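You operate a simulated robot arm through the tools that you are given. There is no shell and no other tool. Be economical: measure what you need, move in short steps, check, and stop when the job is done.

You run a simulated two-armed robot. Do the job below in one go: nothing can be reset, and whatever is moved stays where it is left.

## Task
On the dark top at the punch end, fold the green cloth in half and then in half again.
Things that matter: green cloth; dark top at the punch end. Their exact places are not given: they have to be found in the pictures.

The check looks at the end state, three seconds after you hand in, the way a careful person would. Anything else that was tipped, shoved, dropped, spilled or broken makes it a failure. Flat cloth is picked up by pressing the open fingertips on it (5 to 10 N) and closing them slowly along it; thin cloth reads only 2 to 8 mm in the jaws.

## Robot
Two 7-joint arms with two-finger parallel grippers on one trunk, on a base that drives. Base frame: it is fixed to the floor where the robot stands at the start and does not move with it; the origin is under the middle of the robot, x ahead of it, y to its left, z up. Readings come in cm, rad, newtons and seconds.
The left shoulder is at the start at [2.2, 15.3, 122.9], the right one opposite. Places, roughly: dark top at the punch end [60, 0, 100]. Payload 3.43 kg a hand.
The TCP of each hand is the grasp point between the finger pads, 3.4 cm short of the fingertips. In the tool frame z runs along the fingers and y along their closing line. Largest opening 12.8 cm; finger width 2.4, thickness 1.2; the body of the gripper, 4.8 by 13 cm, starts 9.6 cm behind the TCP.
Orientation is told as [roll, pitch, yaw] about the base's x, y, z axes, in that order, counted from this pose: with the fingers straight down and closing along the base's y, the tool's x points along the base's -x, its y along +y and its z along -z.

## Interface
- The arms move only by the tool nudge_tool. It takes "left_moves", "right_moves" or both (then of equal length, played together; a hand with none holds still); each is a list of rows, each a list of 3 entries, a list of its own where there are three numbers: the opening, from 0 (shut) to 1 (fully open), then the shift along the base's x, y, z in mm, then the turn, a rotation vector about the base's x, y, z in rad. In form: [[gripper, [x, y, z], [rx, ry, rz]], ...]. A call has 1 to 20 rows; each row shifts and turns the commanded pose from where the row before left it. Each row takes 0.2 s and may step no farther than 5 cm and 0.15 rad from the row before; otherwise, or with a gripper value out of range, the whole call is refused. Where a pose cannot be reached the arm comes as near as it can. A force on the tool above 40 N (or 10 N above the force at the start of the call, whichever is more), or a blocked arm, ends the call early, and 0.2 s more pass. The fingers move at their own pace (about 15.3 cm/s each) and stop on an object; they squeeze with about 30 N. The grip force told is the motor's: it shows also when the fingers shut on nothing. Time passes only in rows, and 0.2 s behind the last, so rows that do not move let the fingers close. The reply holds the time, the measured pose of the TCP, the force on the tool along the base axes, the opening and the grip force, in the units named above and with some noise.
- Cameras (640 x 400 px; columns grow to the right, rows downward): "scene" is now at [8.72, -2.81, 145.7]; the picture's right is [-0.16, -0.99, -0.02], its down [-0.57, 0.11, -0.82] and it looks along [0.81, -0.13, -0.58] (base axes); focal length 282 px, centre (320, 200). "left" rides on the left gripper at [7.6, 1.1, -16] in its tool frame; the picture's right is [-0.15, 0.99, 0.00], its down [-0.88, -0.13, -0.46] and it looks along [-0.45, -0.07, 0.89] (tool axes); focal length 234 px, centre (320, 200). "right" rides on the right gripper at [7.6, -1.1, -16] in its tool frame; the picture's right is [0.15, 0.99, 0.00], its down [-0.88, 0.13, -0.46] and it looks along [-0.45, 0.07, 0.89] (tool axes); focal length 234 px, centre (320, 200).
- snapshot(camera): a new picture of that camera. No time passes.
- move_column(by): slides the trunk up (or, below 0, down) by that many cm; the arms and the scene camera ride with it, the base frame stays. It gives what a move gives, with no picture.
- drive_base(legs): drives the robot by 1 to 6 legs, each [ahead, left, turn to the left] in cm, cm and rad, along the robot's own axes; the way and the turn of a leg run together, so that a leg with both is an arc; at most 150 cm and 3.142 rad a leg. The arms and the cameras ride along, it lands a little off, and it stops where it bumps. It gives what a move gives.
- pan_tilt(pan, tilt): turns the head with the scene camera to pan (to the left, within 1.501 rad either way) and tilt (down, from -0.506 to 1.204), counted from straight ahead of the robot. It gives what a move gives.
- pixel_to_xyz(camera, pixels): for up to 12 pixels [column, row] of the newest picture of that camera ("zoom" is the newest enlarged one), the place [x, y, z] in the base frame of the surface seen there, good to about 0.2 cm. No time passes.
- close_up(camera, box): a new picture of the part [left, top, right, bottom] of that camera's present view, enlarged. No time passes.
- finish_job(): hands the job in; it is judged then, once.

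Work in short steps. Measure before you move; look again where a grasp or a placing could have gone wrong, and mend it. You have 80 turns and 58 pictures in all, those below and enlarged ones among them. Open the grippers and draw the arms clear of the work before you hand the job in, unless the task says otherwise; then end with one line.

The tools are called by a JSON object that holds its "api" and its "payload". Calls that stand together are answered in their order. nudge_tool: Moves the arms, as the interface text tells. Its arguments: {"type":"object","properties":{"left_moves":{"type":"array","items":{"type":"array"}},"right_moves":{"type":"array","items":{"type":"array"}}},"required":[]} The other tools are called the same way: move_column (by) slides the trunk up or down; drive_base (legs) drives the base; pan_tilt (pan, tilt) turns the head that bears the scene camera; snapshot (camera) takes a picture; pixel_to_xyz (camera, pixels) gives the place of the surface under pixels of a picture; close_up (camera, box) takes an enlarged picture of a part of a camera's view; finish_job () hands the job in.

At the start:

```text
time_s: 0.0
left_eef_pos: [63.4, 27.05, 115.88]
left_tcp_rot: [-0.001, -0.087, 0.045]
left_contact_force: [0.4, 0.5, -0.5]
left_width: 12.83
left_grip_force: 0.1
right_eef_pos: [52.43, -21.06, 121.29]
right_tcp_rot: [0.008, -0.029, 0.033]
right_contact_force: [-0.9, -2.5, 0.4]
right_width: 12.8
right_grip_force: 0.0
trunk travel left (down, up): [-70.0, 24.0]
robot x, y, heading: [-0.8, 0.15, 0.039]
head pan, tilt: [-0.199, 0.641]
```

scene: 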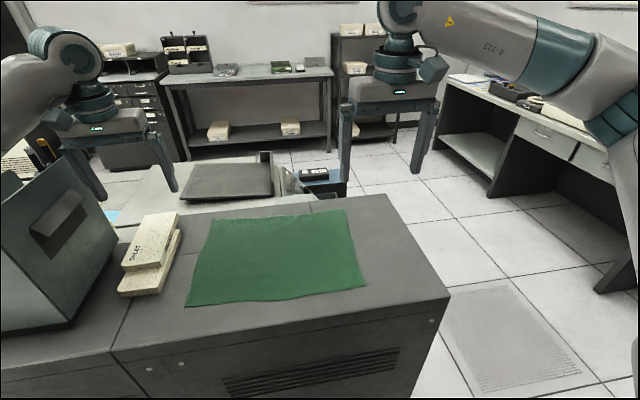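
right: 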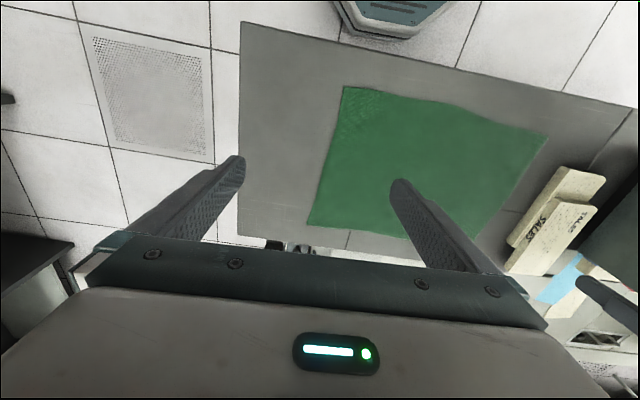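
left: 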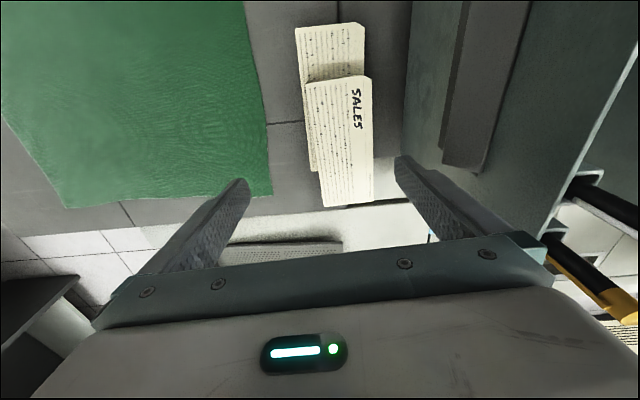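

The scene picture shows the green cloth with corners near (209,219), (345,210), (366,286), (187,306). I measure these corners, the table edges and the punch cards.

{"api": "pixel_to_xyz", "payload": {"camera": "scene", "pixels": [[210, 221], [344, 211], [364, 285], [188, 304], [275, 255], [385, 196], [447, 297], [115, 348], [150, 290], [170, 215], [280, 297], [205, 210]]}}

{"api": "close_up", "payload": {"camera": "scene", "box": [100, 180, 460, 405]}}

```text
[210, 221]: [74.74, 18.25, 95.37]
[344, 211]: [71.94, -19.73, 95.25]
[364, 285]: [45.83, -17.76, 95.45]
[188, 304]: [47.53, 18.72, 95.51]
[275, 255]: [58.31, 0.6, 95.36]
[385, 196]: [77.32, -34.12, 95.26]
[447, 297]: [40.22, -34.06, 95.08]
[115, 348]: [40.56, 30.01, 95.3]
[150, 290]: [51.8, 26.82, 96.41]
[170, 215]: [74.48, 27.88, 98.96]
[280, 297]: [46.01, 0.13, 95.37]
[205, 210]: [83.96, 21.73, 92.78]
```

```text
refused: 405 is not a number from 0 to 400
```

The cloth is about 28 cm (x 46–74) by 37 cm (y −19 to 18.5) on a top at z≈95.3. I check the green machine's height and take a closer look before moving.

{"api": "pixel_to_xyz", "payload": {"camera": "scene", "pixels": [[65, 152], [112, 240], [10, 180], [70, 325], [60, 160], [130, 275], [165, 285], [178, 235], [90, 225]]}}

{"api": "close_up", "payload": {"camera": "scene", "box": [100, 180, 452, 400]}}

```text
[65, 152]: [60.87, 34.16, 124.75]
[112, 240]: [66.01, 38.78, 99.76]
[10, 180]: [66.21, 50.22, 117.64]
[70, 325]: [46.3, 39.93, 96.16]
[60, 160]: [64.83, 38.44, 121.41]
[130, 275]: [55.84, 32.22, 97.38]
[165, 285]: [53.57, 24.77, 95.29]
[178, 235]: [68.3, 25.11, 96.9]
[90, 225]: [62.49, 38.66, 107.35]
```

```text
1.82 times, centred on (276, 290) of scene
```

zoom: 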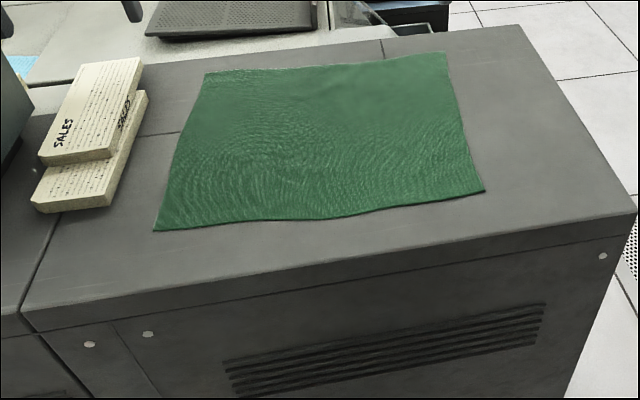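

Cards lie at y>24.5 and the machine at y>34, so there's room. I bring both hands over the near corners, straightened and with small openings.

{"api": "nudge_tool", "payload": {"left_moves": [[0.25, [0, -40, 0], [0, 0.04, -0.02]], [0.25, [-30, -40, -10], [0, 0.047, -0.025]], [0.25, [-40, -30, -20], [0, 0, 0]], [0.25, [-40, 0, -20], [0, 0, 0]], [0.25, [-34, 0, -10], [0, 0, 0]], [0.25, [0, 0, 0], [0, 0, 0]]], "right_moves": [[0.25, [-10, 10, -20], [0, 0.015, -0.015]], [0.25, [-10, 10, -20], [0, 0.014, -0.018]], [0.25, [-10, 10, -20], [0, 0, 0]], [0.25, [-10, 15, -25], [0, 0, 0]], [0.25, [-12, 10, -28], [0, 0, 0]], [0.25, [0, 0, 0], [0, 0, 0]]]}}

{"api": "snapshot", "payload": {"camera": "left"}}

{"api": "snapshot", "payload": {"camera": "right"}}

```text
refused: row 2 steps farther than a row can; nothing moved
```

```text
53 pictures are left
```

left: 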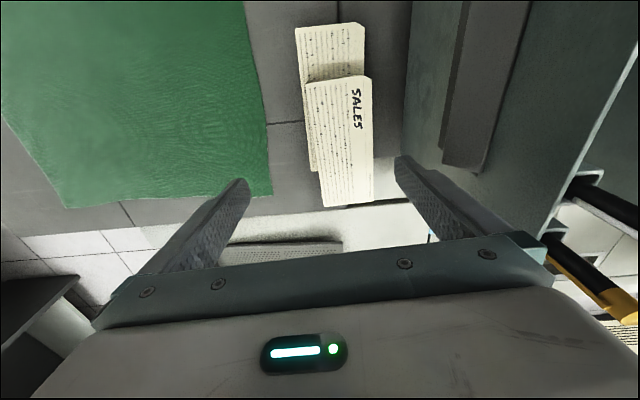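

```text
52 pictures are left
```

right: 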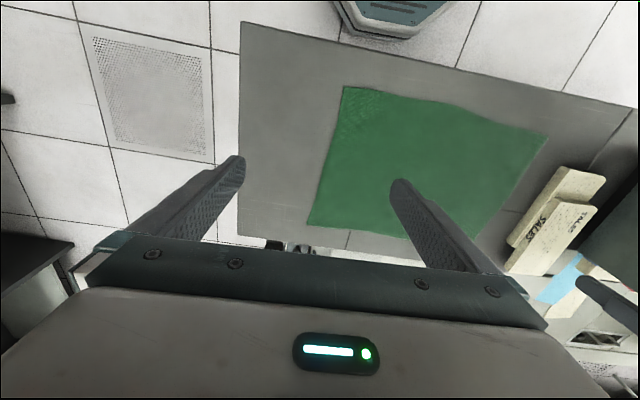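

Row 2 exceeded 5 cm; nothing moved. I repeat with smaller steps.

{"api": "nudge_tool", "payload": {"left_moves": [[0.25, [0, -40, 0], [0, 0.04, -0.02]], [0.25, [-20, -35, -10], [0, 0.047, -0.025]], [0.25, [-25, -35, -10], [0, 0, 0]], [0.25, [-40, 0, -15], [0, 0, 0]], [0.25, [-40, 0, -15], [0, 0, 0]], [0.25, [-19, 0, -10], [0, 0, 0]]], "right_moves": [[0.25, [-10, 10, -20], [0, 0.015, -0.015]], [0.25, [-10, 10, -20], [0, 0.014, -0.018]], [0.25, [-10, 10, -20], [0, 0, 0]], [0.25, [-10, 15, -25], [0, 0, 0]], [0.25, [-12, 10, -28], [0, 0, 0]], [0.25, [0, 0, 0], [0, 0, 0]]]}}

{"api": "snapshot", "payload": {"camera": "left"}}

{"api": "snapshot", "payload": {"camera": "right"}}

```text
time_s: 1.2
left_eef_pos: [51.24, 20.25, 112.86]
left_tcp_rot: [-0.009, -0.058, 0.046]
left_contact_force: [-0.3, 0.5, 0.2]
left_width: 3.21
left_grip_force: 0.2
right_eef_pos: [48.55, -11.59, 109.2]
right_tcp_rot: [0.014, 0.007, 0.056]
right_contact_force: [-0.3, 0.3, -0.9]
right_width: 3.21
right_grip_force: 0.0
trunk travel left (down, up): [-70.0, 24.0]
robot x, y, heading: [-1.9, 1.83, 0.087]
head pan, tilt: [-0.199, 0.641]
stopped in row 6 (left hand): the force on the tool passed its limit (the readings are from after the stop); the commanded pose is now the measured one
```

```text
51 pictures are left
```

left: 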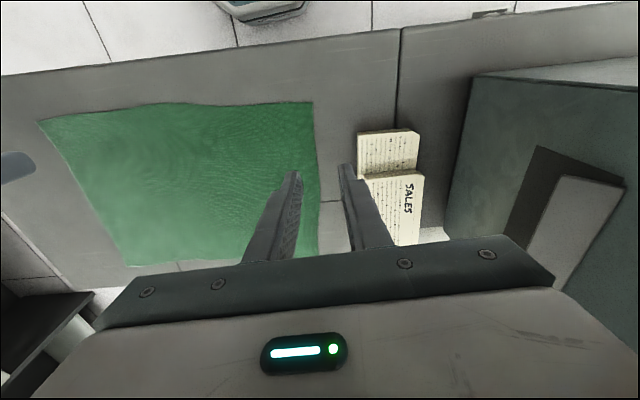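

```text
50 pictures are left
```

right: 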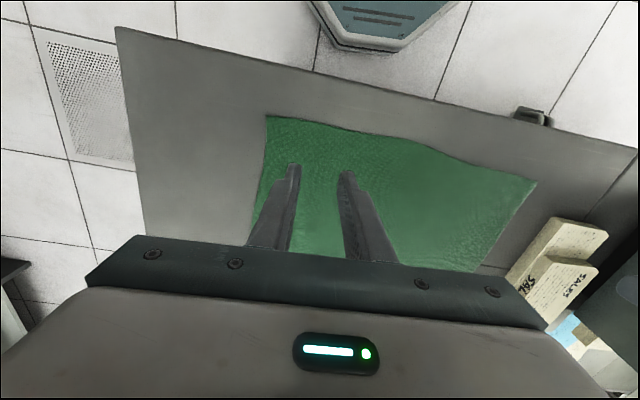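

The left hand's call stopped on force and the base shifted about 2 cm; the left arm probably brushed something. I look at the scene.

{"api": "snapshot", "payload": {"camera": "scene"}}

{"api": "pan_tilt", "payload": {"pan": 0.7, "tilt": 0.5}}

{"api": "snapshot", "payload": {"camera": "scene"}}

```text
49 pictures are left
```

scene: 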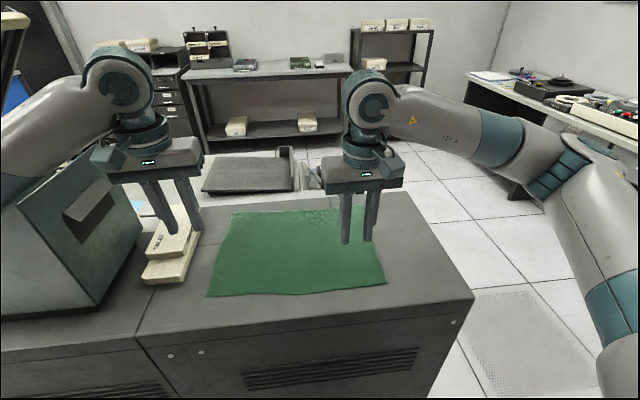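

```text
time_s: 2.4
left_eef_pos: [51.24, 20.21, 112.89]
left_tcp_rot: [-0.006, -0.054, 0.05]
left_contact_force: [-0.5, -1.0, -0.4]
left_width: 3.16
left_grip_force: 0.1
right_eef_pos: [48.44, -11.65, 109.64]
right_tcp_rot: [0.012, 0.003, 0.054]
right_contact_force: [-0.1, 1.0, 0.3]
right_width: 3.22
right_grip_force: 0.1
trunk travel left (down, up): [-70.0, 24.0]
robot x, y, heading: [-1.28, 2.02, 0.084]
head pan, tilt: [0.7, 0.499]
```

```text
48 pictures are left
```

scene: 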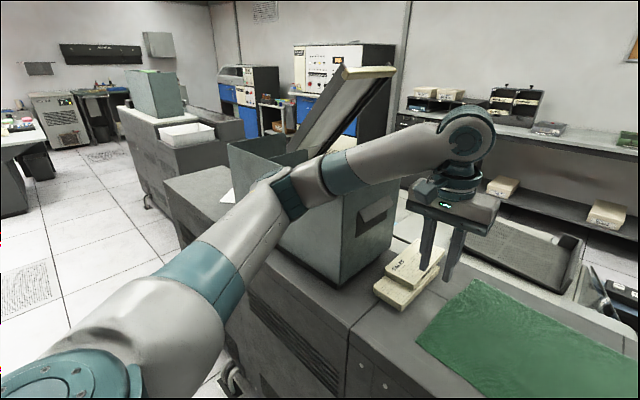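

The left elbow (285,200) leans against the green machine. I measure the machine's face to see whether it moved, and drive the base right to clear it.

{"api": "pixel_to_xyz", "payload": {"camera": "scene", "pixels": [[345, 250], [350, 220], [385, 210], [345, 283], [385, 235], [405, 245], [395, 285], [425, 335], [470, 285]]}}

{"api": "drive_base", "payload": {"legs": [[0, -14, 0]]}}

{"api": "snapshot", "payload": {"camera": "scene"}}

```text
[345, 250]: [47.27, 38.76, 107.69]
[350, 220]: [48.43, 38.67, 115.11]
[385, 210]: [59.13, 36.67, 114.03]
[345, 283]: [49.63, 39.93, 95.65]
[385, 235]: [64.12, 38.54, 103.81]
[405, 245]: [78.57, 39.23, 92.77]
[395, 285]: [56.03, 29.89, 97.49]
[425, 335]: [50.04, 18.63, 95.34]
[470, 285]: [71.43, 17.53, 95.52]
```

```text
time_s: 3.3
left_eef_pos: [52.51, 20.3, 113.46]
left_tcp_rot: [-0.024, -0.07, 0.089]
left_contact_force: [0.3, 0.7, 1.0]
left_width: 3.19
left_grip_force: 0.0
right_eef_pos: [49.67, -12.72, 109.05]
right_tcp_rot: [0.001, 0.017, 0.072]
right_contact_force: [-0.5, 0.3, -0.3]
right_width: 3.2
right_grip_force: 0.2
trunk travel left (down, up): [-70.0, 24.0]
robot x, y, heading: [-1.4, -1.06, 0.102]
head pan, tilt: [0.7, 0.499]
stopped in leg 1: the robot was blocked; the commanded pose is now the measured one
```

```text
47 pictures are left
```

scene: 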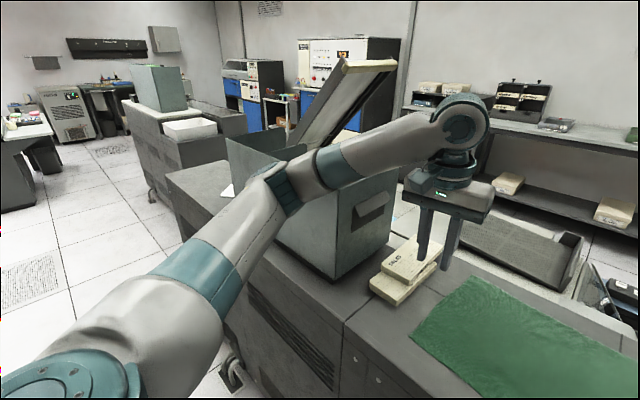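

The machine's face is still at y≈38.7, so it hasn't moved; the elbow is hooked behind its open top. I raise the trunk to lift the elbow out.

{"api": "move_column", "payload": {"by": 6}}

{"api": "snapshot", "payload": {"camera": "scene"}}

```text
time_s: 4.3
left_eef_pos: [54.34, 20.41, 118.14]
left_tcp_rot: [-0.027, -0.048, 0.083]
left_contact_force: [0.3, 0.0, -0.5]
left_width: 3.23
left_grip_force: 0.0
right_eef_pos: [51.3, -12.42, 114.52]
right_tcp_rot: [-0.002, 0.03, 0.065]
right_contact_force: [0.4, -0.3, -0.7]
right_width: 3.2
right_grip_force: 0.1
trunk travel left (down, up): [-76.0, 18.0]
robot x, y, heading: [-0.99, -1.44, 0.095]
head pan, tilt: [0.7, 0.499]
```

```text
46 pictures are left
```

scene: 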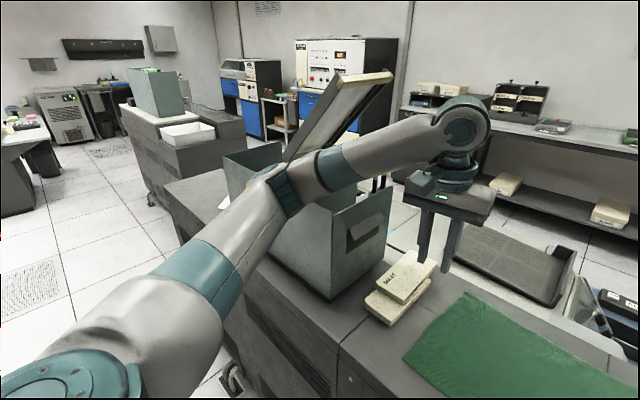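

The elbow rose clear with no force. I raise further and then drive right.

{"api": "move_column", "payload": {"by": 10}}

{"api": "drive_base", "payload": {"legs": [[0, -14, -0.09]]}}

{"api": "snapshot", "payload": {"camera": "scene"}}

```text
time_s: 5.7
left_eef_pos: [54.11, 20.54, 128.29]
left_tcp_rot: [-0.027, -0.048, 0.084]
left_contact_force: [-0.2, 0.7, 0.0]
left_width: 3.19
left_grip_force: 0.1
right_eef_pos: [51.19, -12.43, 124.51]
right_tcp_rot: [-0.003, 0.027, 0.067]
right_contact_force: [-0.8, -1.0, 0.3]
right_width: 3.2
right_grip_force: 0.1
trunk travel left (down, up): [-86.0, 8.0]
robot x, y, heading: [-0.62, -1.12, 0.098]
head pan, tilt: [0.7, 0.499]
```

```text
time_s: 7.0
left_eef_pos: [56.56, 1.5, 128.25]
left_tcp_rot: [-0.028, -0.049, -0.006]
left_contact_force: [-0.1, -0.6, 0.0]
left_width: 3.18
left_grip_force: 0.0
right_eef_pos: [50.64, -31.07, 124.59]
right_tcp_rot: [-0.002, 0.028, -0.023]
right_contact_force: [0.0, 1.2, 0.3]
right_width: 3.22
right_grip_force: 0.0
trunk travel left (down, up): [-86.0, 8.0]
robot x, y, heading: [-0.4, -15.07, 0.009]
head pan, tilt: [0.7, 0.499]
```

```text
45 pictures are left
```

scene: 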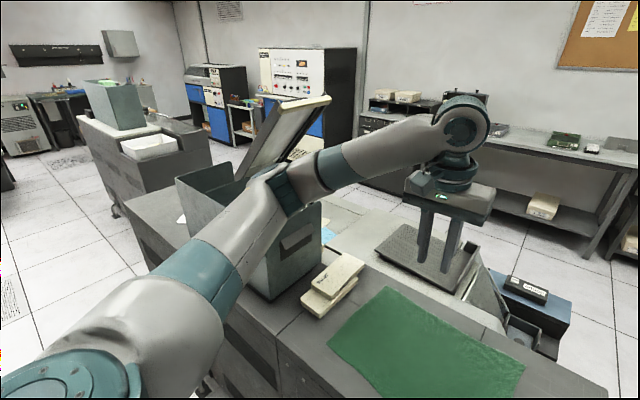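

Now clear, base at y −15 with heading 0. I bring the hands down over the near corners with the tools straightened.

{"api": "nudge_tool", "payload": {"left_moves": [[0.25, [-13, 24, -33], [0.014, 0.025, 0]], [0.25, [-13, 24, -33], [0.014, 0.024, 0.006]], [0.25, [-13, 24, -33], [0, 0, 0]], [0.25, [-13, 24, -33], [0, 0, 0]], [0.25, [-13, 24, -33], [0, 0, 0]], [0.25, [-13, 24, -33], [0, 0, 0]], [0.25, [0, 0, 0], [0, 0, 0]]], "right_moves": [[0.25, [-6, 27, -28], [0, -0.014, 0.012]], [0.25, [-6, 27, -28], [0, -0.014, 0.011]], [0.25, [-6, 27, -28], [0, 0, 0]], [0.25, [-6, 27, -28], [0, 0, 0]], [0.25, [-6, 27, -28], [0, 0, 0]], [0.25, [-6, 27, -28], [0, 0, 0]], [0.25, [0, 0, 0], [0, 0, 0]]]}}

{"api": "pan_tilt", "payload": {"pan": 0.25, "tilt": 0.75}}

{"api": "snapshot", "payload": {"camera": "scene"}}

{"api": "snapshot", "payload": {"camera": "left"}}

{"api": "snapshot", "payload": {"camera": "right"}}

```text
time_s: 8.6
left_eef_pos: [48.84, 15.52, 108.59]
left_tcp_rot: [0.001, 0.001, -0.003]
left_contact_force: [0.2, -0.7, 0.1]
left_width: 3.17
left_grip_force: 0.0
right_eef_pos: [47.01, -15.11, 107.58]
right_tcp_rot: [-0.002, -0.001, -0.001]
right_contact_force: [-0.1, -0.8, -0.1]
right_width: 3.17
right_grip_force: 0.0
trunk travel left (down, up): [-86.0, 8.0]
robot x, y, heading: [-0.62, -15.25, 0.006]
head pan, tilt: [0.7, 0.499]
```

```text
time_s: 9.5
left_eef_pos: [48.72, 15.64, 108.45]
left_tcp_rot: [0.001, -0.001, -0.002]
left_contact_force: [-0.6, 0.9, -0.2]
left_width: 3.2
left_grip_force: 0.1
right_eef_pos: [46.82, -14.86, 107.74]
right_tcp_rot: [-0.001, 0.0, -0.001]
right_contact_force: [0.0, 0.4, 0.0]
right_width: 3.19
right_grip_force: 0.1
trunk travel left (down, up): [-86.0, 8.0]
robot x, y, heading: [-0.68, -14.91, 0.005]
head pan, tilt: [0.25, 0.75]
```

```text
44 pictures are left
```

scene: 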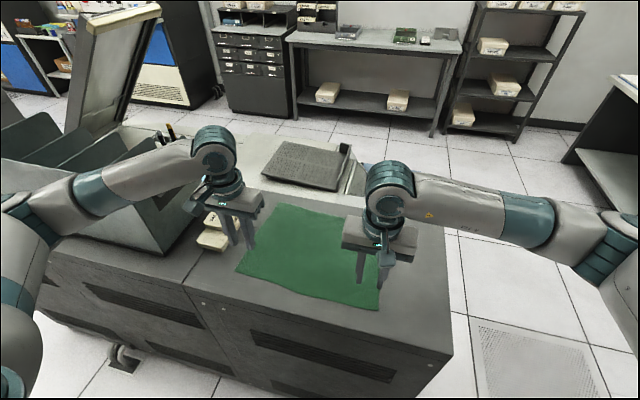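

```text
43 pictures are left
```

left: 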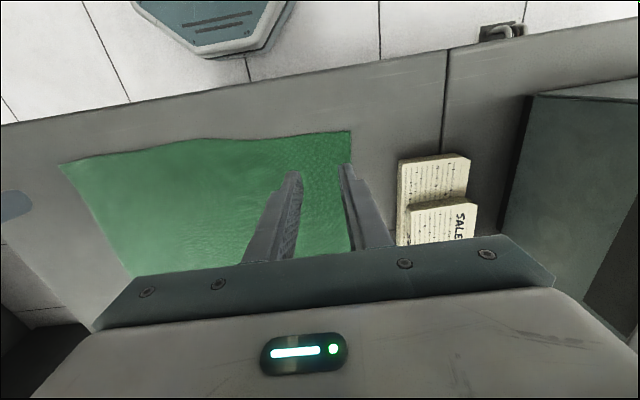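

```text
42 pictures are left
```

right: 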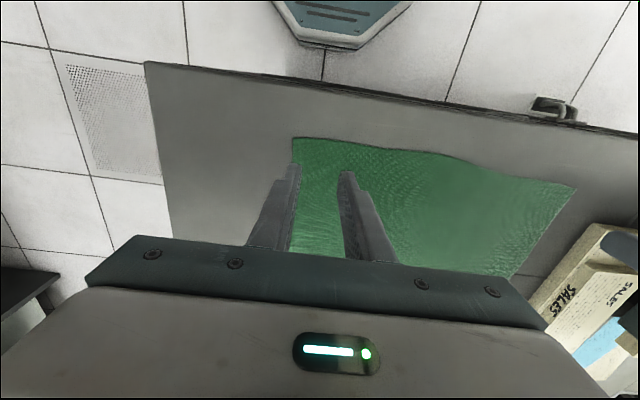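

Both hands hover above their corners. I confirm corner positions in the wrist views and the clearance of the left forearm over the machine.

{"api": "pixel_to_xyz", "payload": {"camera": "left", "pixels": [[348, 133], [62, 166], [345, 200]]}}

{"api": "pixel_to_xyz", "payload": {"camera": "right", "pixels": [[295, 141], [570, 189], [400, 155]]}}

{"api": "pixel_to_xyz", "payload": {"camera": "scene", "pixels": [[60, 210], [100, 200], [150, 170], [120, 150], [130, 240], [160, 255], [10, 200]]}}

```text
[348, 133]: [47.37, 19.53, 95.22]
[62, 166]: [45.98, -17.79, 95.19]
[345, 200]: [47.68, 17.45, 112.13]
```

```text
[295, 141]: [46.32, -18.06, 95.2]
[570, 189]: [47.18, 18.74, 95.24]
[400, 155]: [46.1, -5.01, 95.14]
```

```text
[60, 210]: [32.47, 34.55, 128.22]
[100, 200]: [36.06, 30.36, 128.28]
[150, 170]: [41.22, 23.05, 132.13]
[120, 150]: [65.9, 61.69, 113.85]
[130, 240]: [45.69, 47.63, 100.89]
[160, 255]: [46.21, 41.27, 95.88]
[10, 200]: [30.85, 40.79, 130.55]
```

The left elbow sits near (31,40,125), which would approach the machine on the forward stroke. I shift the base another 13 cm right and raise the trunk 4 cm for margin, then bring the hands back over the corners.

{"api": "move_column", "payload": {"by": 4}}

{"api": "drive_base", "payload": {"legs": [[0, -13, 0]]}}

{"api": "nudge_tool", "payload": {"left_moves": [[0.25, [0, 35, -10], [0, 0, 0]], [0.25, [0, 35, -10], [0, 0, 0]], [0.25, [0, 35, -10], [0, 0, 0]], [0.25, [0, 30, -10], [0, 0, 0]], [0.25, [0, 0, 0], [0, 0, 0]]], "right_moves": [[0.25, [0, 35, -10], [0, 0, 0]], [0.25, [0, 35, -10], [0, 0, 0]], [0.25, [0, 35, -10], [0, 0, 0]], [0.25, [0, 25, -10], [0, 0, 0]], [0.25, [0, 0, 0], [0, 0, 0]]]}}

{"api": "snapshot", "payload": {"camera": "scene"}}

```text
time_s: 10.3
left_eef_pos: [48.76, 15.54, 112.49]
left_tcp_rot: [0.002, 0.002, -0.003]
left_contact_force: [1.2, 0.5, 0.6]
left_width: 3.19
left_grip_force: 0.0
right_eef_pos: [46.96, -14.96, 111.71]
right_tcp_rot: [0.0, 0.0, -0.002]
right_contact_force: [0.0, 0.0, 0.1]
right_width: 3.21
right_grip_force: 0.2
trunk travel left (down, up): [-90.0, 4.0]
robot x, y, heading: [-0.66, -15.29, 0.003]
head pan, tilt: [0.25, 0.75]
```

```text
time_s: 11.6
left_eef_pos: [48.9, 2.92, 112.36]
left_tcp_rot: [0.0, 0.001, -0.003]
left_contact_force: [-0.6, 0.6, 0.3]
left_width: 3.19
left_grip_force: 0.0
right_eef_pos: [47.04, -27.75, 111.83]
right_tcp_rot: [-0.005, 0.001, -0.001]
right_contact_force: [-0.1, 0.2, 0.3]
right_width: 3.21
right_grip_force: 0.1
trunk travel left (down, up): [-90.0, 4.0]
robot x, y, heading: [-0.13, -27.6, 0.007]
head pan, tilt: [0.25, 0.75]
```

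```text
time_s: 12.8
left_eef_pos: [49.05, 16.22, 108.37]
left_tcp_rot: [0.003, 0.0, -0.001]
left_contact_force: [0.3, -0.6, -0.4]
left_width: 3.17
left_grip_force: 0.0
right_eef_pos: [47.14, -14.9, 107.65]
right_tcp_rot: [-0.003, 0.0, -0.002]
right_contact_force: [0.6, 0.2, -0.9]
right_width: 3.19
right_grip_force: 0.0
trunk travel left (down, up): [-90.0, 4.0]
robot x, y, heading: [-0.06, -28.02, 0.007]
head pan, tilt: [0.25, 0.75]
```

```text
41 pictures are left
```

scene: 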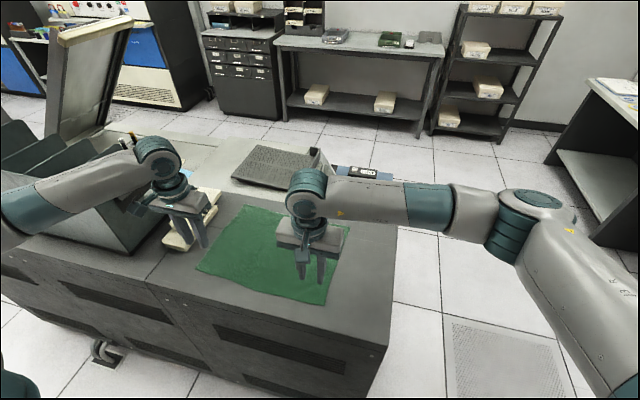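

Hands are over the corners again. I lower to just above the cloth (TCP z ≈ 99.3).

{"api": "nudge_tool", "payload": {"left_moves": [[0.25, [0, 0, -40], [0, 0, 0]], [0.25, [0, 0, -35], [0, 0, 0]], [0.25, [0, 0, -15], [0, 0, 0]], [0.25, [0, 0, 0], [0, 0, 0]]], "right_moves": [[0.25, [0, 0, -40], [0, 0, 0]], [0.25, [0, 0, -30], [0, 0, 0]], [0.25, [0, 0, -13], [0, 0, 0]], [0.25, [0, 0, 0], [0, 0, 0]]]}}

{"api": "snapshot", "payload": {"camera": "left"}}

{"api": "snapshot", "payload": {"camera": "right"}}

```text
time_s: 13.8
left_eef_pos: [48.91, 16.24, 99.58]
left_tcp_rot: [0.003, 0.0, -0.002]
left_contact_force: [0.7, -0.6, 0.5]
left_width: 3.22
left_grip_force: 0.1
right_eef_pos: [47.01, -14.76, 99.32]
right_tcp_rot: [0.0, 0.0, -0.002]
right_contact_force: [-0.3, 0.4, 0.5]
right_width: 3.21
right_grip_force: 0.1
trunk travel left (down, up): [-90.0, 4.0]
robot x, y, heading: [-0.3, -28.16, 0.004]
head pan, tilt: [0.25, 0.75]
```

```text
40 pictures are left
```

left: 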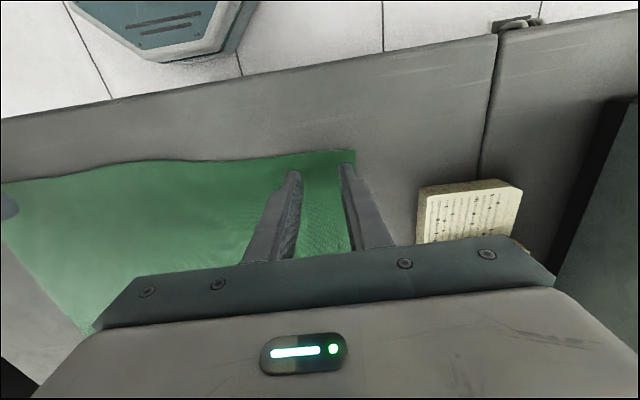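

```text
39 pictures are left
```

right: 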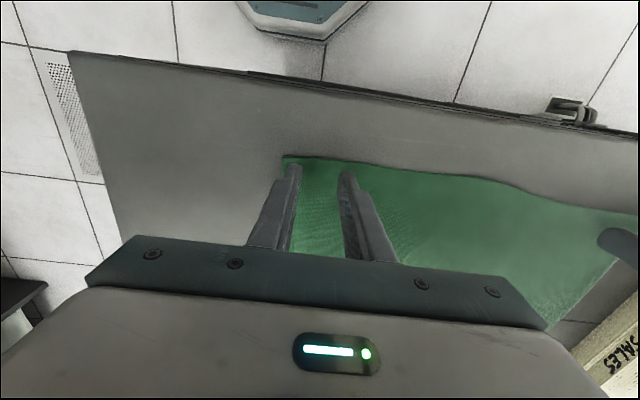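

Both finger pairs sit just inside the corners. I press down slowly to get about 5–10 N.

{"api": "nudge_tool", "payload": {"left_moves": [[0.25, [0, 0, -4], [0, 0, 0]], [0.25, [0, 0, -4], [0, 0, 0]], [0.25, [0, 0, -2], [0, 0, 0]], [0.25, [0, 0, 0], [0, 0, 0]]], "right_moves": [[0.25, [0, 0, -4], [0, 0, 0]], [0.25, [0, 0, -2], [0, 0, 0]], [0.25, [0, 0, -1], [0, 0, 0]], [0.25, [0, 0, 0], [0, 0, 0]]]}}

```text
time_s: 14.8
left_eef_pos: [48.84, 16.09, 98.58]
left_tcp_rot: [0.003, -0.001, -0.001]
left_contact_force: [0.8, -0.4, 6.5]
left_width: 3.19
left_grip_force: 0.1
right_eef_pos: [46.99, -14.9, 98.79]
right_tcp_rot: [-0.001, 0.0, -0.001]
right_contact_force: [0.5, -0.3, 0.5]
right_width: 3.2
right_grip_force: 0.0
trunk travel left (down, up): [-90.0, 4.0]
robot x, y, heading: [-0.57, -28.26, 0.008]
head pan, tilt: [0.25, 0.75]
```

Left presses with 6.5 N; right isn't touching yet. I lower the right 3 mm.

{"api": "nudge_tool", "payload": {"right_moves": [[0.25, [0, 0, -1.5], [0, 0, 0]], [0.25, [0, 0, -1], [0, 0, 0]], [0.25, [0, 0, 0], [0, 0, 0]]]}}

```text
time_s: 15.6
left_eef_pos: [48.83, 16.14, 98.45]
left_tcp_rot: [0.002, 0.001, -0.001]
left_contact_force: [0.6, 0.7, 3.0]
left_width: 3.19
left_grip_force: 0.1
right_eef_pos: [47.0, -14.92, 98.66]
right_tcp_rot: [-0.001, -0.002, -0.002]
right_contact_force: [0.7, -0.5, 12.5]
right_width: 3.2
right_grip_force: 0.1
trunk travel left (down, up): [-90.0, 4.0]
robot x, y, heading: [-0.32, -28.35, 0.001]
head pan, tilt: [0.25, 0.75]
```

Right is 12.5 N, left 3 N; I trim both by under 1 mm and close slowly along the cloth.

{"api": "nudge_tool", "payload": {"left_moves": [[0.25, [0, 0, -1], [0, 0, 0]], [0.22, [0, 0, 0], [0, 0, 0]], [0.19, [0, 0, 0], [0, 0, 0]], [0.16, [0, 0, 0], [0, 0, 0]], [0.13, [0, 0, 0], [0, 0, 0]], [0.1, [0, 0, 0], [0, 0, 0]], [0.07, [0, 0, 0], [0, 0, 0]], [0.04, [0, 0, 0], [0, 0, 0]], [0.02, [0, 0, 0], [0, 0, 0]], [0, [0, 0, 0], [0, 0, 0]], [0, [0, 0, 0], [0, 0, 0]], [0, [0, 0, 0], [0, 0, 0]]], "right_moves": [[0.25, [0, 0, 0.6], [0, 0, 0]], [0.22, [0, 0, 0], [0, 0, 0]], [0.19, [0, 0, 0], [0, 0, 0]], [0.16, [0, 0, 0], [0, 0, 0]], [0.13, [0, 0, 0], [0, 0, 0]], [0.1, [0, 0, 0], [0, 0, 0]], [0.07, [0, 0, 0], [0, 0, 0]], [0.04, [0, 0, 0], [0, 0, 0]], [0.02, [0, 0, 0], [0, 0, 0]], [0, [0, 0, 0], [0, 0, 0]], [0, [0, 0, 0], [0, 0, 0]], [0, [0, 0, 0], [0, 0, 0]]]}}

{"api": "snapshot", "payload": {"camera": "left"}}

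{"api": "snapshot", "payload": {"camera": "right"}}

```text
time_s: 18.2
left_eef_pos: [48.78, 16.05, 98.63]
left_tcp_rot: [0.004, -0.001, -0.002]
left_contact_force: [0.2, -0.2, 22.3]
left_width: 0.2
left_grip_force: 30.0
right_eef_pos: [46.92, -15.04, 98.66]
right_tcp_rot: [0.0, -0.002, -0.003]
right_contact_force: [-0.3, -0.2, 0.4]
right_width: 0.04
right_grip_force: 29.8
trunk travel left (down, up): [-90.0, 4.0]
robot x, y, heading: [-0.32, -28.24, 0.006]
head pan, tilt: [0.25, 0.75]
```

```text
38 pictures are left
```

left: 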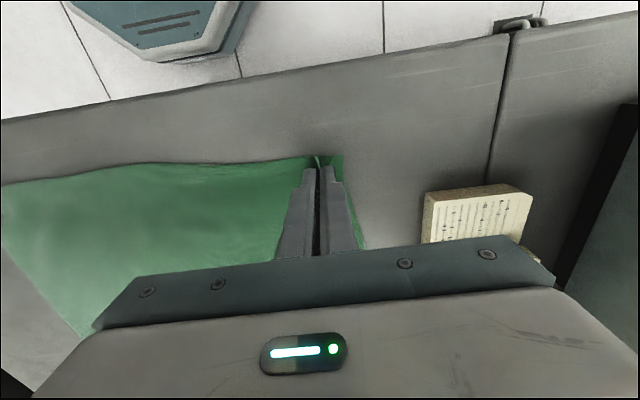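

```text
37 pictures are left
```

right: 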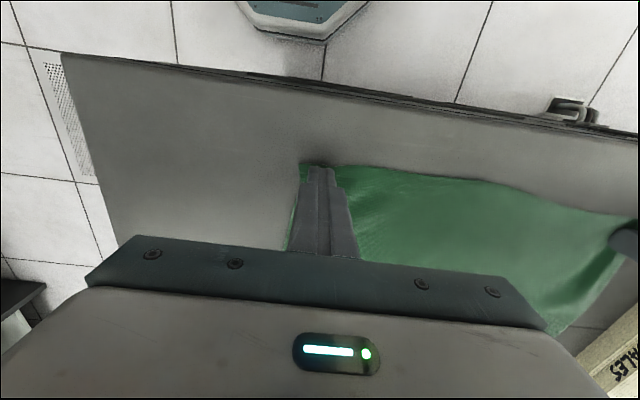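

Left pinched cloth (2 mm width); right closed on nothing (0.04). I ease the left up 3 mm, and reopen and press the right a little harder.

{"api": "nudge_tool", "payload": {"left_moves": [[0, [0, 0, 3], [0, 0, 0]], [0, [0, 0, 0], [0, 0, 0]], [0, [0, 0, 0], [0, 0, 0]], [0, [0, 0, 0], [0, 0, 0]], [0, [0, 0, 0], [0, 0, 0]], [0, [0, 0, 0], [0, 0, 0]]], "right_moves": [[0, [0, 0, 4], [0, 0, 0]], [0.25, [0, 0, 0], [0, 0, 0]], [0.25, [0, 0, 0], [0, 0, 0]], [0.25, [0, 0, -4], [0, 0, 0]], [0.25, [0, 0, -1], [0, 0, 0]], [0.25, [0, 0, 0], [0, 0, 0]]]}}

```text
time_s: 19.6
left_eef_pos: [48.84, 16.09, 98.72]
left_tcp_rot: [0.002, 0.0, -0.001]
left_contact_force: [0.4, 0.6, 0.0]
left_width: 0.19
left_grip_force: 30.0
right_eef_pos: [47.01, -14.81, 98.48]
right_tcp_rot: [0.0, 0.0, -0.001]
right_contact_force: [2.0, -0.8, 15.5]
right_width: 3.15
right_grip_force: 0.0
trunk travel left (down, up): [-90.0, 4.0]
robot x, y, heading: [-0.17, -28.14, 0.007]
head pan, tilt: [0.25, 0.75]
```

Right presses at about 15 N; I lift it a hair (0.3 mm) and close slowly.

{"api": "nudge_tool", "payload": {"right_moves": [[0.25, [0, 0, 0.3], [0, 0, 0]], [0.22, [0, 0, 0], [0, 0, 0]], [0.19, [0, 0, 0], [0, 0, 0]], [0.16, [0, 0, 0], [0, 0, 0]], [0.13, [0, 0, 0], [0, 0, 0]], [0.1, [0, 0, 0], [0, 0, 0]], [0.07, [0, 0, 0], [0, 0, 0]], [0.04, [0, 0, 0], [0, 0, 0]], [0.02, [0, 0, 0], [0, 0, 0]], [0, [0, 0, 0], [0, 0, 0]], [0, [0, 0, 0], [0, 0, 0]], [0, [0, 0, 0], [0, 0, 0]]]}}

{"api": "snapshot", "payload": {"camera": "right"}}

```text
time_s: 22.2
left_eef_pos: [48.69, 16.04, 98.64]
left_tcp_rot: [0.002, 0.001, -0.002]
left_contact_force: [0.0, -7.8, -0.3]
left_width: 0.21
left_grip_force: 29.5
right_eef_pos: [46.9, -14.95, 98.53]
right_tcp_rot: [0.0, -0.001, 0.0]
right_contact_force: [0.5, 7.3, 22.1]
right_width: 0.25
right_grip_force: 29.9
trunk travel left (down, up): [-90.0, 4.0]
robot x, y, heading: [-0.31, -27.84, 0.004]
head pan, tilt: [0.25, 0.75]
```

```text
36 pictures are left
```

right: 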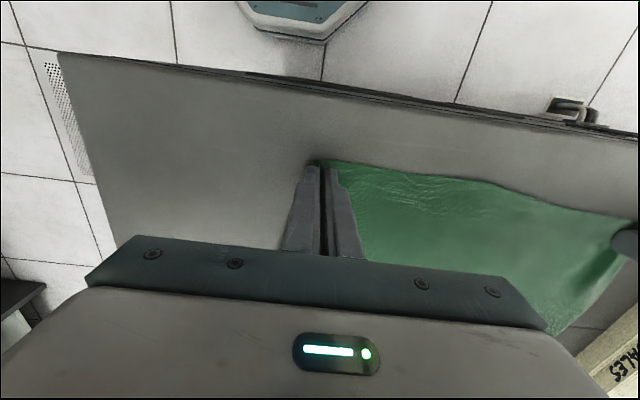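

Both hands hold cloth (2–2.5 mm), slightly taut between them. I lift along the first half of the folding arc, easing the hands 3 mm toward each other.

{"api": "nudge_tool", "payload": {"left_moves": [[0, [1.5, -1, 17.2], [0, 0, 0]], [0, [4.5, -1, 16.8], [0, 0, 0]], [0, [7.4, -1, 16], [0, 0, 0]], [0, [10.1, 0, 14.7], [0, 0, 0]], [0, [12.5, 0, 13.1], [0, 0, 0]], [0, [14.7, 0, 11.2], [0, 0, 0]], [0, [16.5, 0, 9], [0, 0, 0]], [0, [17.8, 0, 6.6], [0, 0, 0]], [0, [18.8, 0, 4], [0, 0, 0]], [0, [19.2, 0, 1.4], [0, 0, 0]]], "right_moves": [[0, [1.5, 1, 17.2], [0, 0, 0]], [0, [4.5, 1, 16.8], [0, 0, 0]], [0, [7.4, 1, 16], [0, 0, 0]], [0, [10.1, 0, 14.7], [0, 0, 0]], [0, [12.5, 0, 13.1], [0, 0, 0]], [0, [14.7, 0, 11.2], [0, 0, 0]], [0, [16.5, 0, 9], [0, 0, 0]], [0, [17.8, 0, 6.6], [0, 0, 0]], [0, [18.8, 0, 4], [0, 0, 0]], [0, [19.2, 0, 1.4], [0, 0, 0]]]}}

{"api": "snapshot", "payload": {"camera": "scene"}}

```text
time_s: 24.4
left_eef_pos: [61.25, 15.83, 109.57]
left_tcp_rot: [0.002, 0.001, -0.002]
left_contact_force: [0.0, -0.6, -0.1]
left_width: 0.22
left_grip_force: 30.7
right_eef_pos: [59.38, -14.71, 109.31]
right_tcp_rot: [-0.003, 0.001, -0.001]
right_contact_force: [-0.2, 1.0, -0.2]
right_width: 0.26
right_grip_force: 29.8
trunk travel left (down, up): [-90.0, 4.0]
robot x, y, heading: [-0.45, -28.09, 0.011]
head pan, tilt: [0.25, 0.75]
```

```text
35 pictures are left
```

scene: 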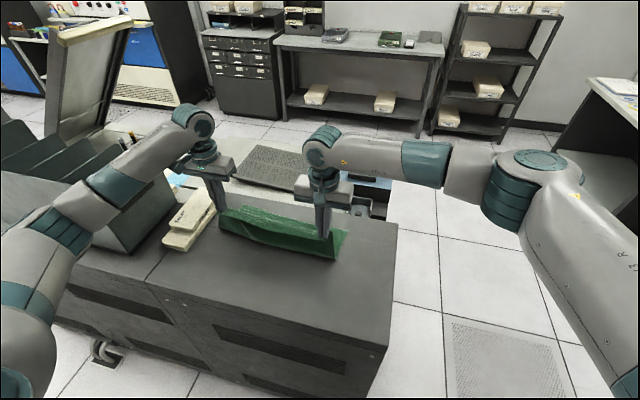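

Both corners are up and the cloth is folding. I check the left forearm's clearance before finishing the stroke.

{"api": "pixel_to_xyz", "payload": {"camera": "scene", "pixels": [[75, 205], [100, 205], [130, 190], [130, 215], [100, 235], [60, 240], [30, 180], [75, 155]]}}

{"api": "close_up", "payload": {"camera": "scene", "box": [0, 90, 360, 315]}}

```text
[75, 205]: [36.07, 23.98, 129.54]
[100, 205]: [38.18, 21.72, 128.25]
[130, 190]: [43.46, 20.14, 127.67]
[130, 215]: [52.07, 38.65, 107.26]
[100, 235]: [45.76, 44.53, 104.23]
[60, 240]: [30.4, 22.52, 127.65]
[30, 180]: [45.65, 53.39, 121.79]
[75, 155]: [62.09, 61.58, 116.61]
```

```text
1.78 times, centred on (180, 202) of scene
```

zoom: 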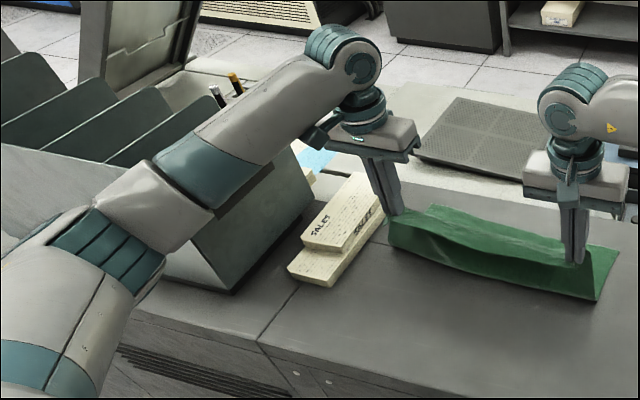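

The left elbow is at y≈22–30, well clear of the machine at y>38. I finish the arc down to the far edge.

{"api": "nudge_tool", "payload": {"left_moves": [[0, [19.2, 0, -1.4], [0, 0, 0]], [0, [18.8, 0, -4], [0, 0, 0]], [0, [17.8, 0, -6.6], [0, 0, 0]], [0, [16.5, 0, -9], [0, 0, 0]], [0, [14.7, 1, -11.2], [0, 0, 0]], [0, [12.5, 1, -13.1], [0, 0, 0]], [0, [10.1, 1, -14.7], [0, 0, 0]], [0, [7.4, 0, -16], [0, 0, 0]], [0, [4.5, 0, -14], [0, 0, 0]], [0, [1, 0, -10], [0, 0, 0]], [0, [0, 0, 0], [0, 0, 0]]], "right_moves": [[0, [19.2, 0, -1.4], [0, 0, 0]], [0, [18.8, 0, -4], [0, 0, 0]], [0, [17.8, 0, -6.6], [0, 0, 0]], [0, [16, 0, -9], [0, 0, 0]], [0, [14, -1, -11.2], [0, 0, 0]], [0, [11.5, -1, -13.1], [0, 0, 0]], [0, [9.5, -1, -14.7], [0, 0, 0]], [0, [7, 0, -16], [0, 0, 0]], [0, [4.5, 0, -14], [0, 0, 0]], [0, [1, 0, -9], [0, 0, 0]], [0, [0, 0, 0], [0, 0, 0]]]}}

{"api": "close_up", "payload": {"camera": "scene", "box": [120, 130, 440, 330]}}

{"api": "snapshot", "payload": {"camera": "left"}}

{"api": "snapshot", "payload": {"camera": "right"}}

```text
time_s: 26.8
left_eef_pos: [73.44, 16.18, 99.66]
left_tcp_rot: [0.003, 0.003, -0.002]
left_contact_force: [-0.8, -7.4, -0.4]
left_width: 0.21
left_grip_force: 30.0
right_eef_pos: [71.4, -14.88, 99.49]
right_tcp_rot: [-0.001, 0.001, -0.003]
right_contact_force: [0.5, 7.5, -0.5]
right_width: 0.22
right_grip_force: 29.7
trunk travel left (down, up): [-90.0, 4.0]
robot x, y, heading: [-0.39, -28.26, 0.004]
head pan, tilt: [0.25, 0.75]
```

```text
2.00 times, centred on (280, 230) of scene
```

zoom: 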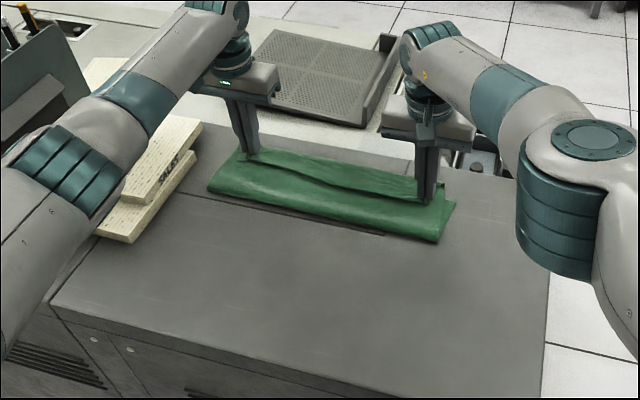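

```text
32 pictures are left
```

left: 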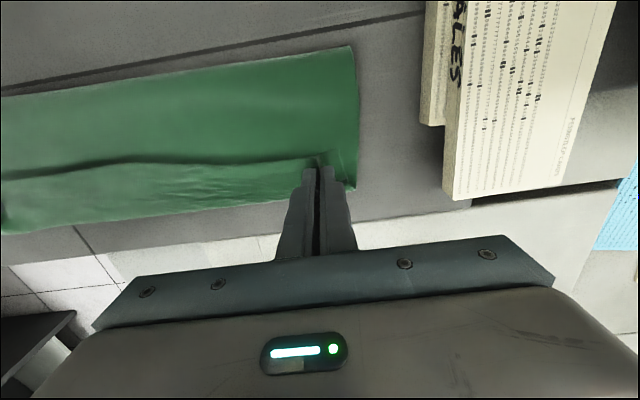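

```text
31 pictures are left
```

right: 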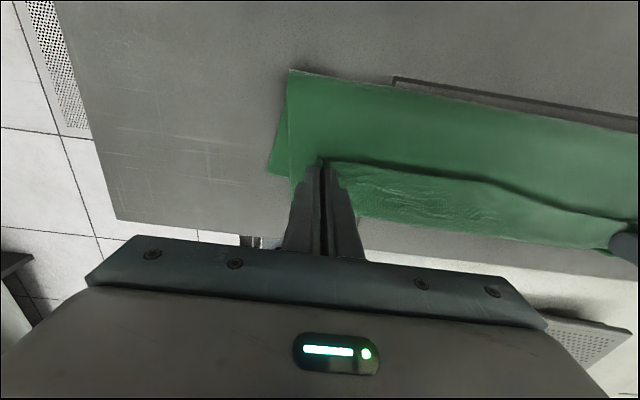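

The near edge is now on the far edge (14 cm strip). I lower slightly so that opening the fingers spreads the gathered ridge, open slowly, then lift.

{"api": "nudge_tool", "payload": {"left_moves": [[0, [0, 1, -4], [0, 0, 0]], [0, [0, 1, -3], [0, 0, 0]], [0.04, [0, 0, 0], [0, 0, 0]], [0.08, [0, 0, 0], [0, 0, 0]], [0.12, [0, 0, 0], [0, 0, 0]], [0.16, [0, 0, 0], [0, 0, 0]], [0.2, [0, 0, 0], [0, 0, 0]], [0.24, [0, 0, 0], [0, 0, 0]], [0.24, [0, 0, 0], [0, 0, 0]], [0.24, [0, 0, 10], [0, 0, 0]], [0.24, [0, 0, 20], [0, 0, 0]], [0.24, [0, 0, 40], [0, 0, 0]], [0.24, [0, 0, 40], [0, 0, 0]]], "right_moves": [[0, [0, -1, -4], [0, 0, 0]], [0, [0, -1, -2], [0, 0, 0]], [0.04, [0, 0, 0], [0, 0, 0]], [0.08, [0, 0, 0], [0, 0, 0]], [0.12, [0, 0, 0], [0, 0, 0]], [0.16, [0, 0, 0], [0, 0, 0]], [0.2, [0, 0, 0], [0, 0, 0]], [0.24, [0, 0, 0], [0, 0, 0]], [0.24, [0, 0, 0], [0, 0, 0]], [0.24, [0, 0, 10], [0, 0, 0]], [0.24, [0, 0, 20], [0, 0, 0]], [0.24, [0, 0, 40], [0, 0, 0]], [0.24, [0, 0, 40], [0, 0, 0]]]}}

{"api": "snapshot", "payload": {"camera": "left"}}

{"api": "snapshot", "payload": {"camera": "right"}}

```text
time_s: 29.6
left_eef_pos: [73.31, 16.24, 110.23]
left_tcp_rot: [0.004, -0.001, -0.002]
left_contact_force: [-0.7, 0.0, 0.2]
left_width: 3.05
left_grip_force: 0.1
right_eef_pos: [71.09, -15.28, 110.09]
right_tcp_rot: [-0.002, 0.001, -0.001]
right_contact_force: [-0.9, 0.6, -0.4]
right_width: 3.06
right_grip_force: 0.2
trunk travel left (down, up): [-90.0, 4.0]
robot x, y, heading: [0.01, -28.25, 0.007]
head pan, tilt: [0.25, 0.75]
```

```text
30 pictures are left
```

left: 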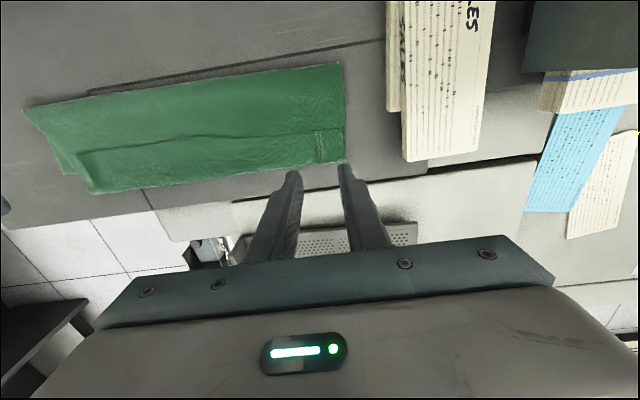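

```text
29 pictures are left
```

right: 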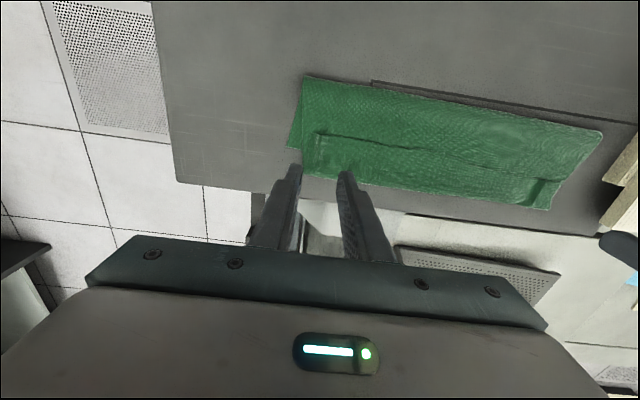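

The cloth is folded once; there's a line parallel to the far edge. I take a closer look and measure whether the top layer falls short.

{"api": "close_up", "payload": {"camera": "left", "box": [10, 40, 370, 265]}}

{"api": "pixel_to_xyz", "payload": {"camera": "left", "pixels": [[340, 68], [28, 110], [92, 190], [343, 160], [340, 131], [80, 152], [180, 90], [180, 139], [180, 178], [180, 130], [180, 150], [66, 170]]}}

```text
1.78 times, centred on (190, 152) of left
```

zoom: 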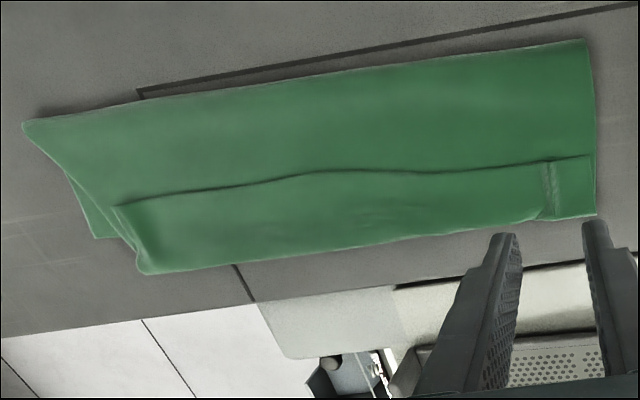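

```text
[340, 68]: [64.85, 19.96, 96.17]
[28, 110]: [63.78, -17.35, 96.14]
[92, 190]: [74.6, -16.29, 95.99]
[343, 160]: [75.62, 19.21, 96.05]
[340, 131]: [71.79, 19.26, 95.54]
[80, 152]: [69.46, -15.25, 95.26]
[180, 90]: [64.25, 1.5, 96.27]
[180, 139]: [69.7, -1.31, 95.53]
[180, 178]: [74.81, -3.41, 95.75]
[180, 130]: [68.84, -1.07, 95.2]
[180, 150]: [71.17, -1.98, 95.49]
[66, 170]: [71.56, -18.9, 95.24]
```

The line is the cloth's near edge: because the hands stayed upright, a ~4 cm hem flipped back on top (free edge at x≈70). I'll re-grip that hem at the same spots, lay the cloth out flat again, and redo the fold with tilting tools. First descend over the hem.

{"api": "nudge_tool", "payload": {"left_moves": [[0.2, [-10, 5, -40], [0, 0, 0]], [0.2, [0, 0, -40], [0, 0, 0]], [0.2, [0, 0, -25], [0, 0, 0]], [0.2, [0, 0, 0], [0, 0, 0]]], "right_moves": [[0.2, [0, 10, -40], [0, 0, 0]], [0.2, [0, 10, -40], [0, 0, 0]], [0.2, [0, 0, -23], [0, 0, 0]], [0.2, [0, 0, 0], [0, 0, 0]]]}}

{"api": "snapshot", "payload": {"camera": "left"}}

{"api": "snapshot", "payload": {"camera": "right"}}

```text
time_s: 30.6
left_eef_pos: [72.36, 16.8, 99.57]
left_tcp_rot: [0.002, 0.0, -0.001]
left_contact_force: [-0.1, -0.1, 0.2]
left_width: 2.59
left_grip_force: 0.0
right_eef_pos: [70.54, -14.02, 99.89]
right_tcp_rot: [-0.003, 0.0, -0.001]
right_contact_force: [-0.6, -0.6, -0.1]
right_width: 2.57
right_grip_force: 0.0
right hand out of reach, approached as far as the arm can: row 3
trunk travel left (down, up): [-90.0, 4.0]
robot x, y, heading: [-0.54, -28.44, 0.005]
head pan, tilt: [0.25, 0.75]
```

```text
27 pictures are left
```

left: 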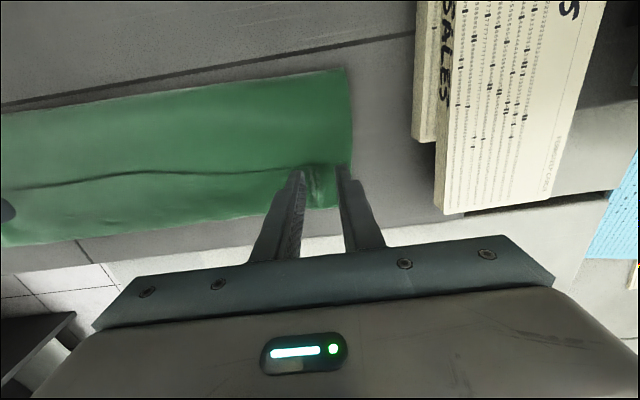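

```text
26 pictures are left
```

right: 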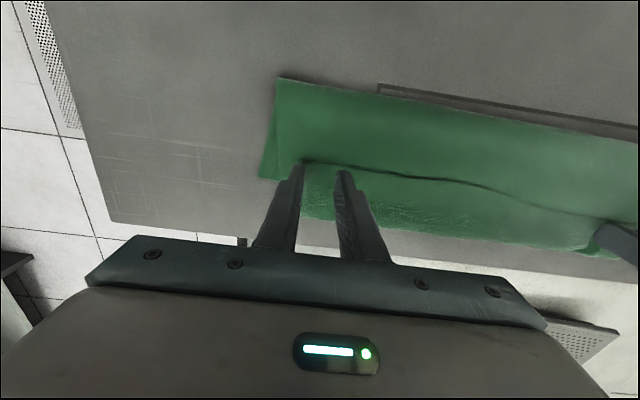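

Both finger pairs are right at the hem edge, but the right arm is near its reach limit with the trunk so high. I raise the hands 8 cm and lower the trunk 8 cm.

{"api": "nudge_tool", "payload": {"left_moves": [[0.2, [0, 0, 45], [0, 0, 0]], [0.2, [0, 0, 35], [0, 0, 0]], [0.2, [0, 0, 0], [0, 0, 0]]], "right_moves": [[0.2, [0, 0, 45], [0, 0, 0]], [0.2, [0, 0, 35], [0, 0, 0]], [0.2, [0, 0, 0], [0, 0, 0]]]}}

{"api": "move_column", "payload": {"by": -7}}

```text
time_s: 31.4
left_eef_pos: [72.29, 16.86, 107.45]
left_tcp_rot: [-0.001, 0.001, -0.001]
left_contact_force: [-0.1, 0.5, 0.1]
left_width: 2.56
left_grip_force: 0.0
right_eef_pos: [70.75, -13.77, 107.69]
right_tcp_rot: [-0.002, 0.002, -0.001]
right_contact_force: [0.1, -0.5, 0.4]
right_width: 2.56
right_grip_force: 0.1
trunk travel left (down, up): [-90.0, 4.0]
robot x, y, heading: [-0.55, -28.24, 0.005]
head pan, tilt: [0.25, 0.75]
```

```text
time_s: 32.5
left_eef_pos: [72.38, 16.87, 100.55]
left_tcp_rot: [0.002, -0.001, -0.002]
left_contact_force: [-0.1, -0.3, 0.0]
left_width: 2.56
left_grip_force: 0.0
right_eef_pos: [70.63, -13.86, 100.82]
right_tcp_rot: [-0.001, 0.001, -0.001]
right_contact_force: [-0.1, 0.4, 0.1]
right_width: 2.54
right_grip_force: 0.0
trunk travel left (down, up): [-83.0, 11.0]
robot x, y, heading: [-0.53, -28.14, 0.007]
head pan, tilt: [0.25, 0.75]
```

Now I ease down to light contact on the hem.

{"api": "nudge_tool", "payload": {"left_moves": [[0.2, [0, 0, -8], [0, 0, 0]], [0.2, [0, 0, -4], [0, 0, 0]], [0.2, [0, 0, -2], [0, 0, 0]], [0.2, [0, 0, 0], [0, 0, 0]]], "right_moves": [[0.2, [0, 0, -10], [0, 0, 0]], [0.2, [0, 0, -4], [0, 0, 0]], [0.2, [0, 0, -2], [0, 0, 0]], [0.2, [0, 0, 0], [0, 0, 0]]]}}

```text
time_s: 33.5
left_eef_pos: [72.26, 16.77, 99.18]
left_tcp_rot: [0.003, 0.002, -0.002]
left_contact_force: [0.2, -0.2, 0.1]
left_width: 2.59
left_grip_force: 0.1
right_eef_pos: [70.75, -13.81, 99.22]
right_tcp_rot: [-0.001, 0.0, -0.002]
right_contact_force: [0.5, -0.5, 0.4]
right_width: 2.58
right_grip_force: 0.0
trunk travel left (down, up): [-83.0, 11.0]
robot x, y, heading: [-0.23, -28.17, 0.003]
head pan, tilt: [0.25, 0.75]
```

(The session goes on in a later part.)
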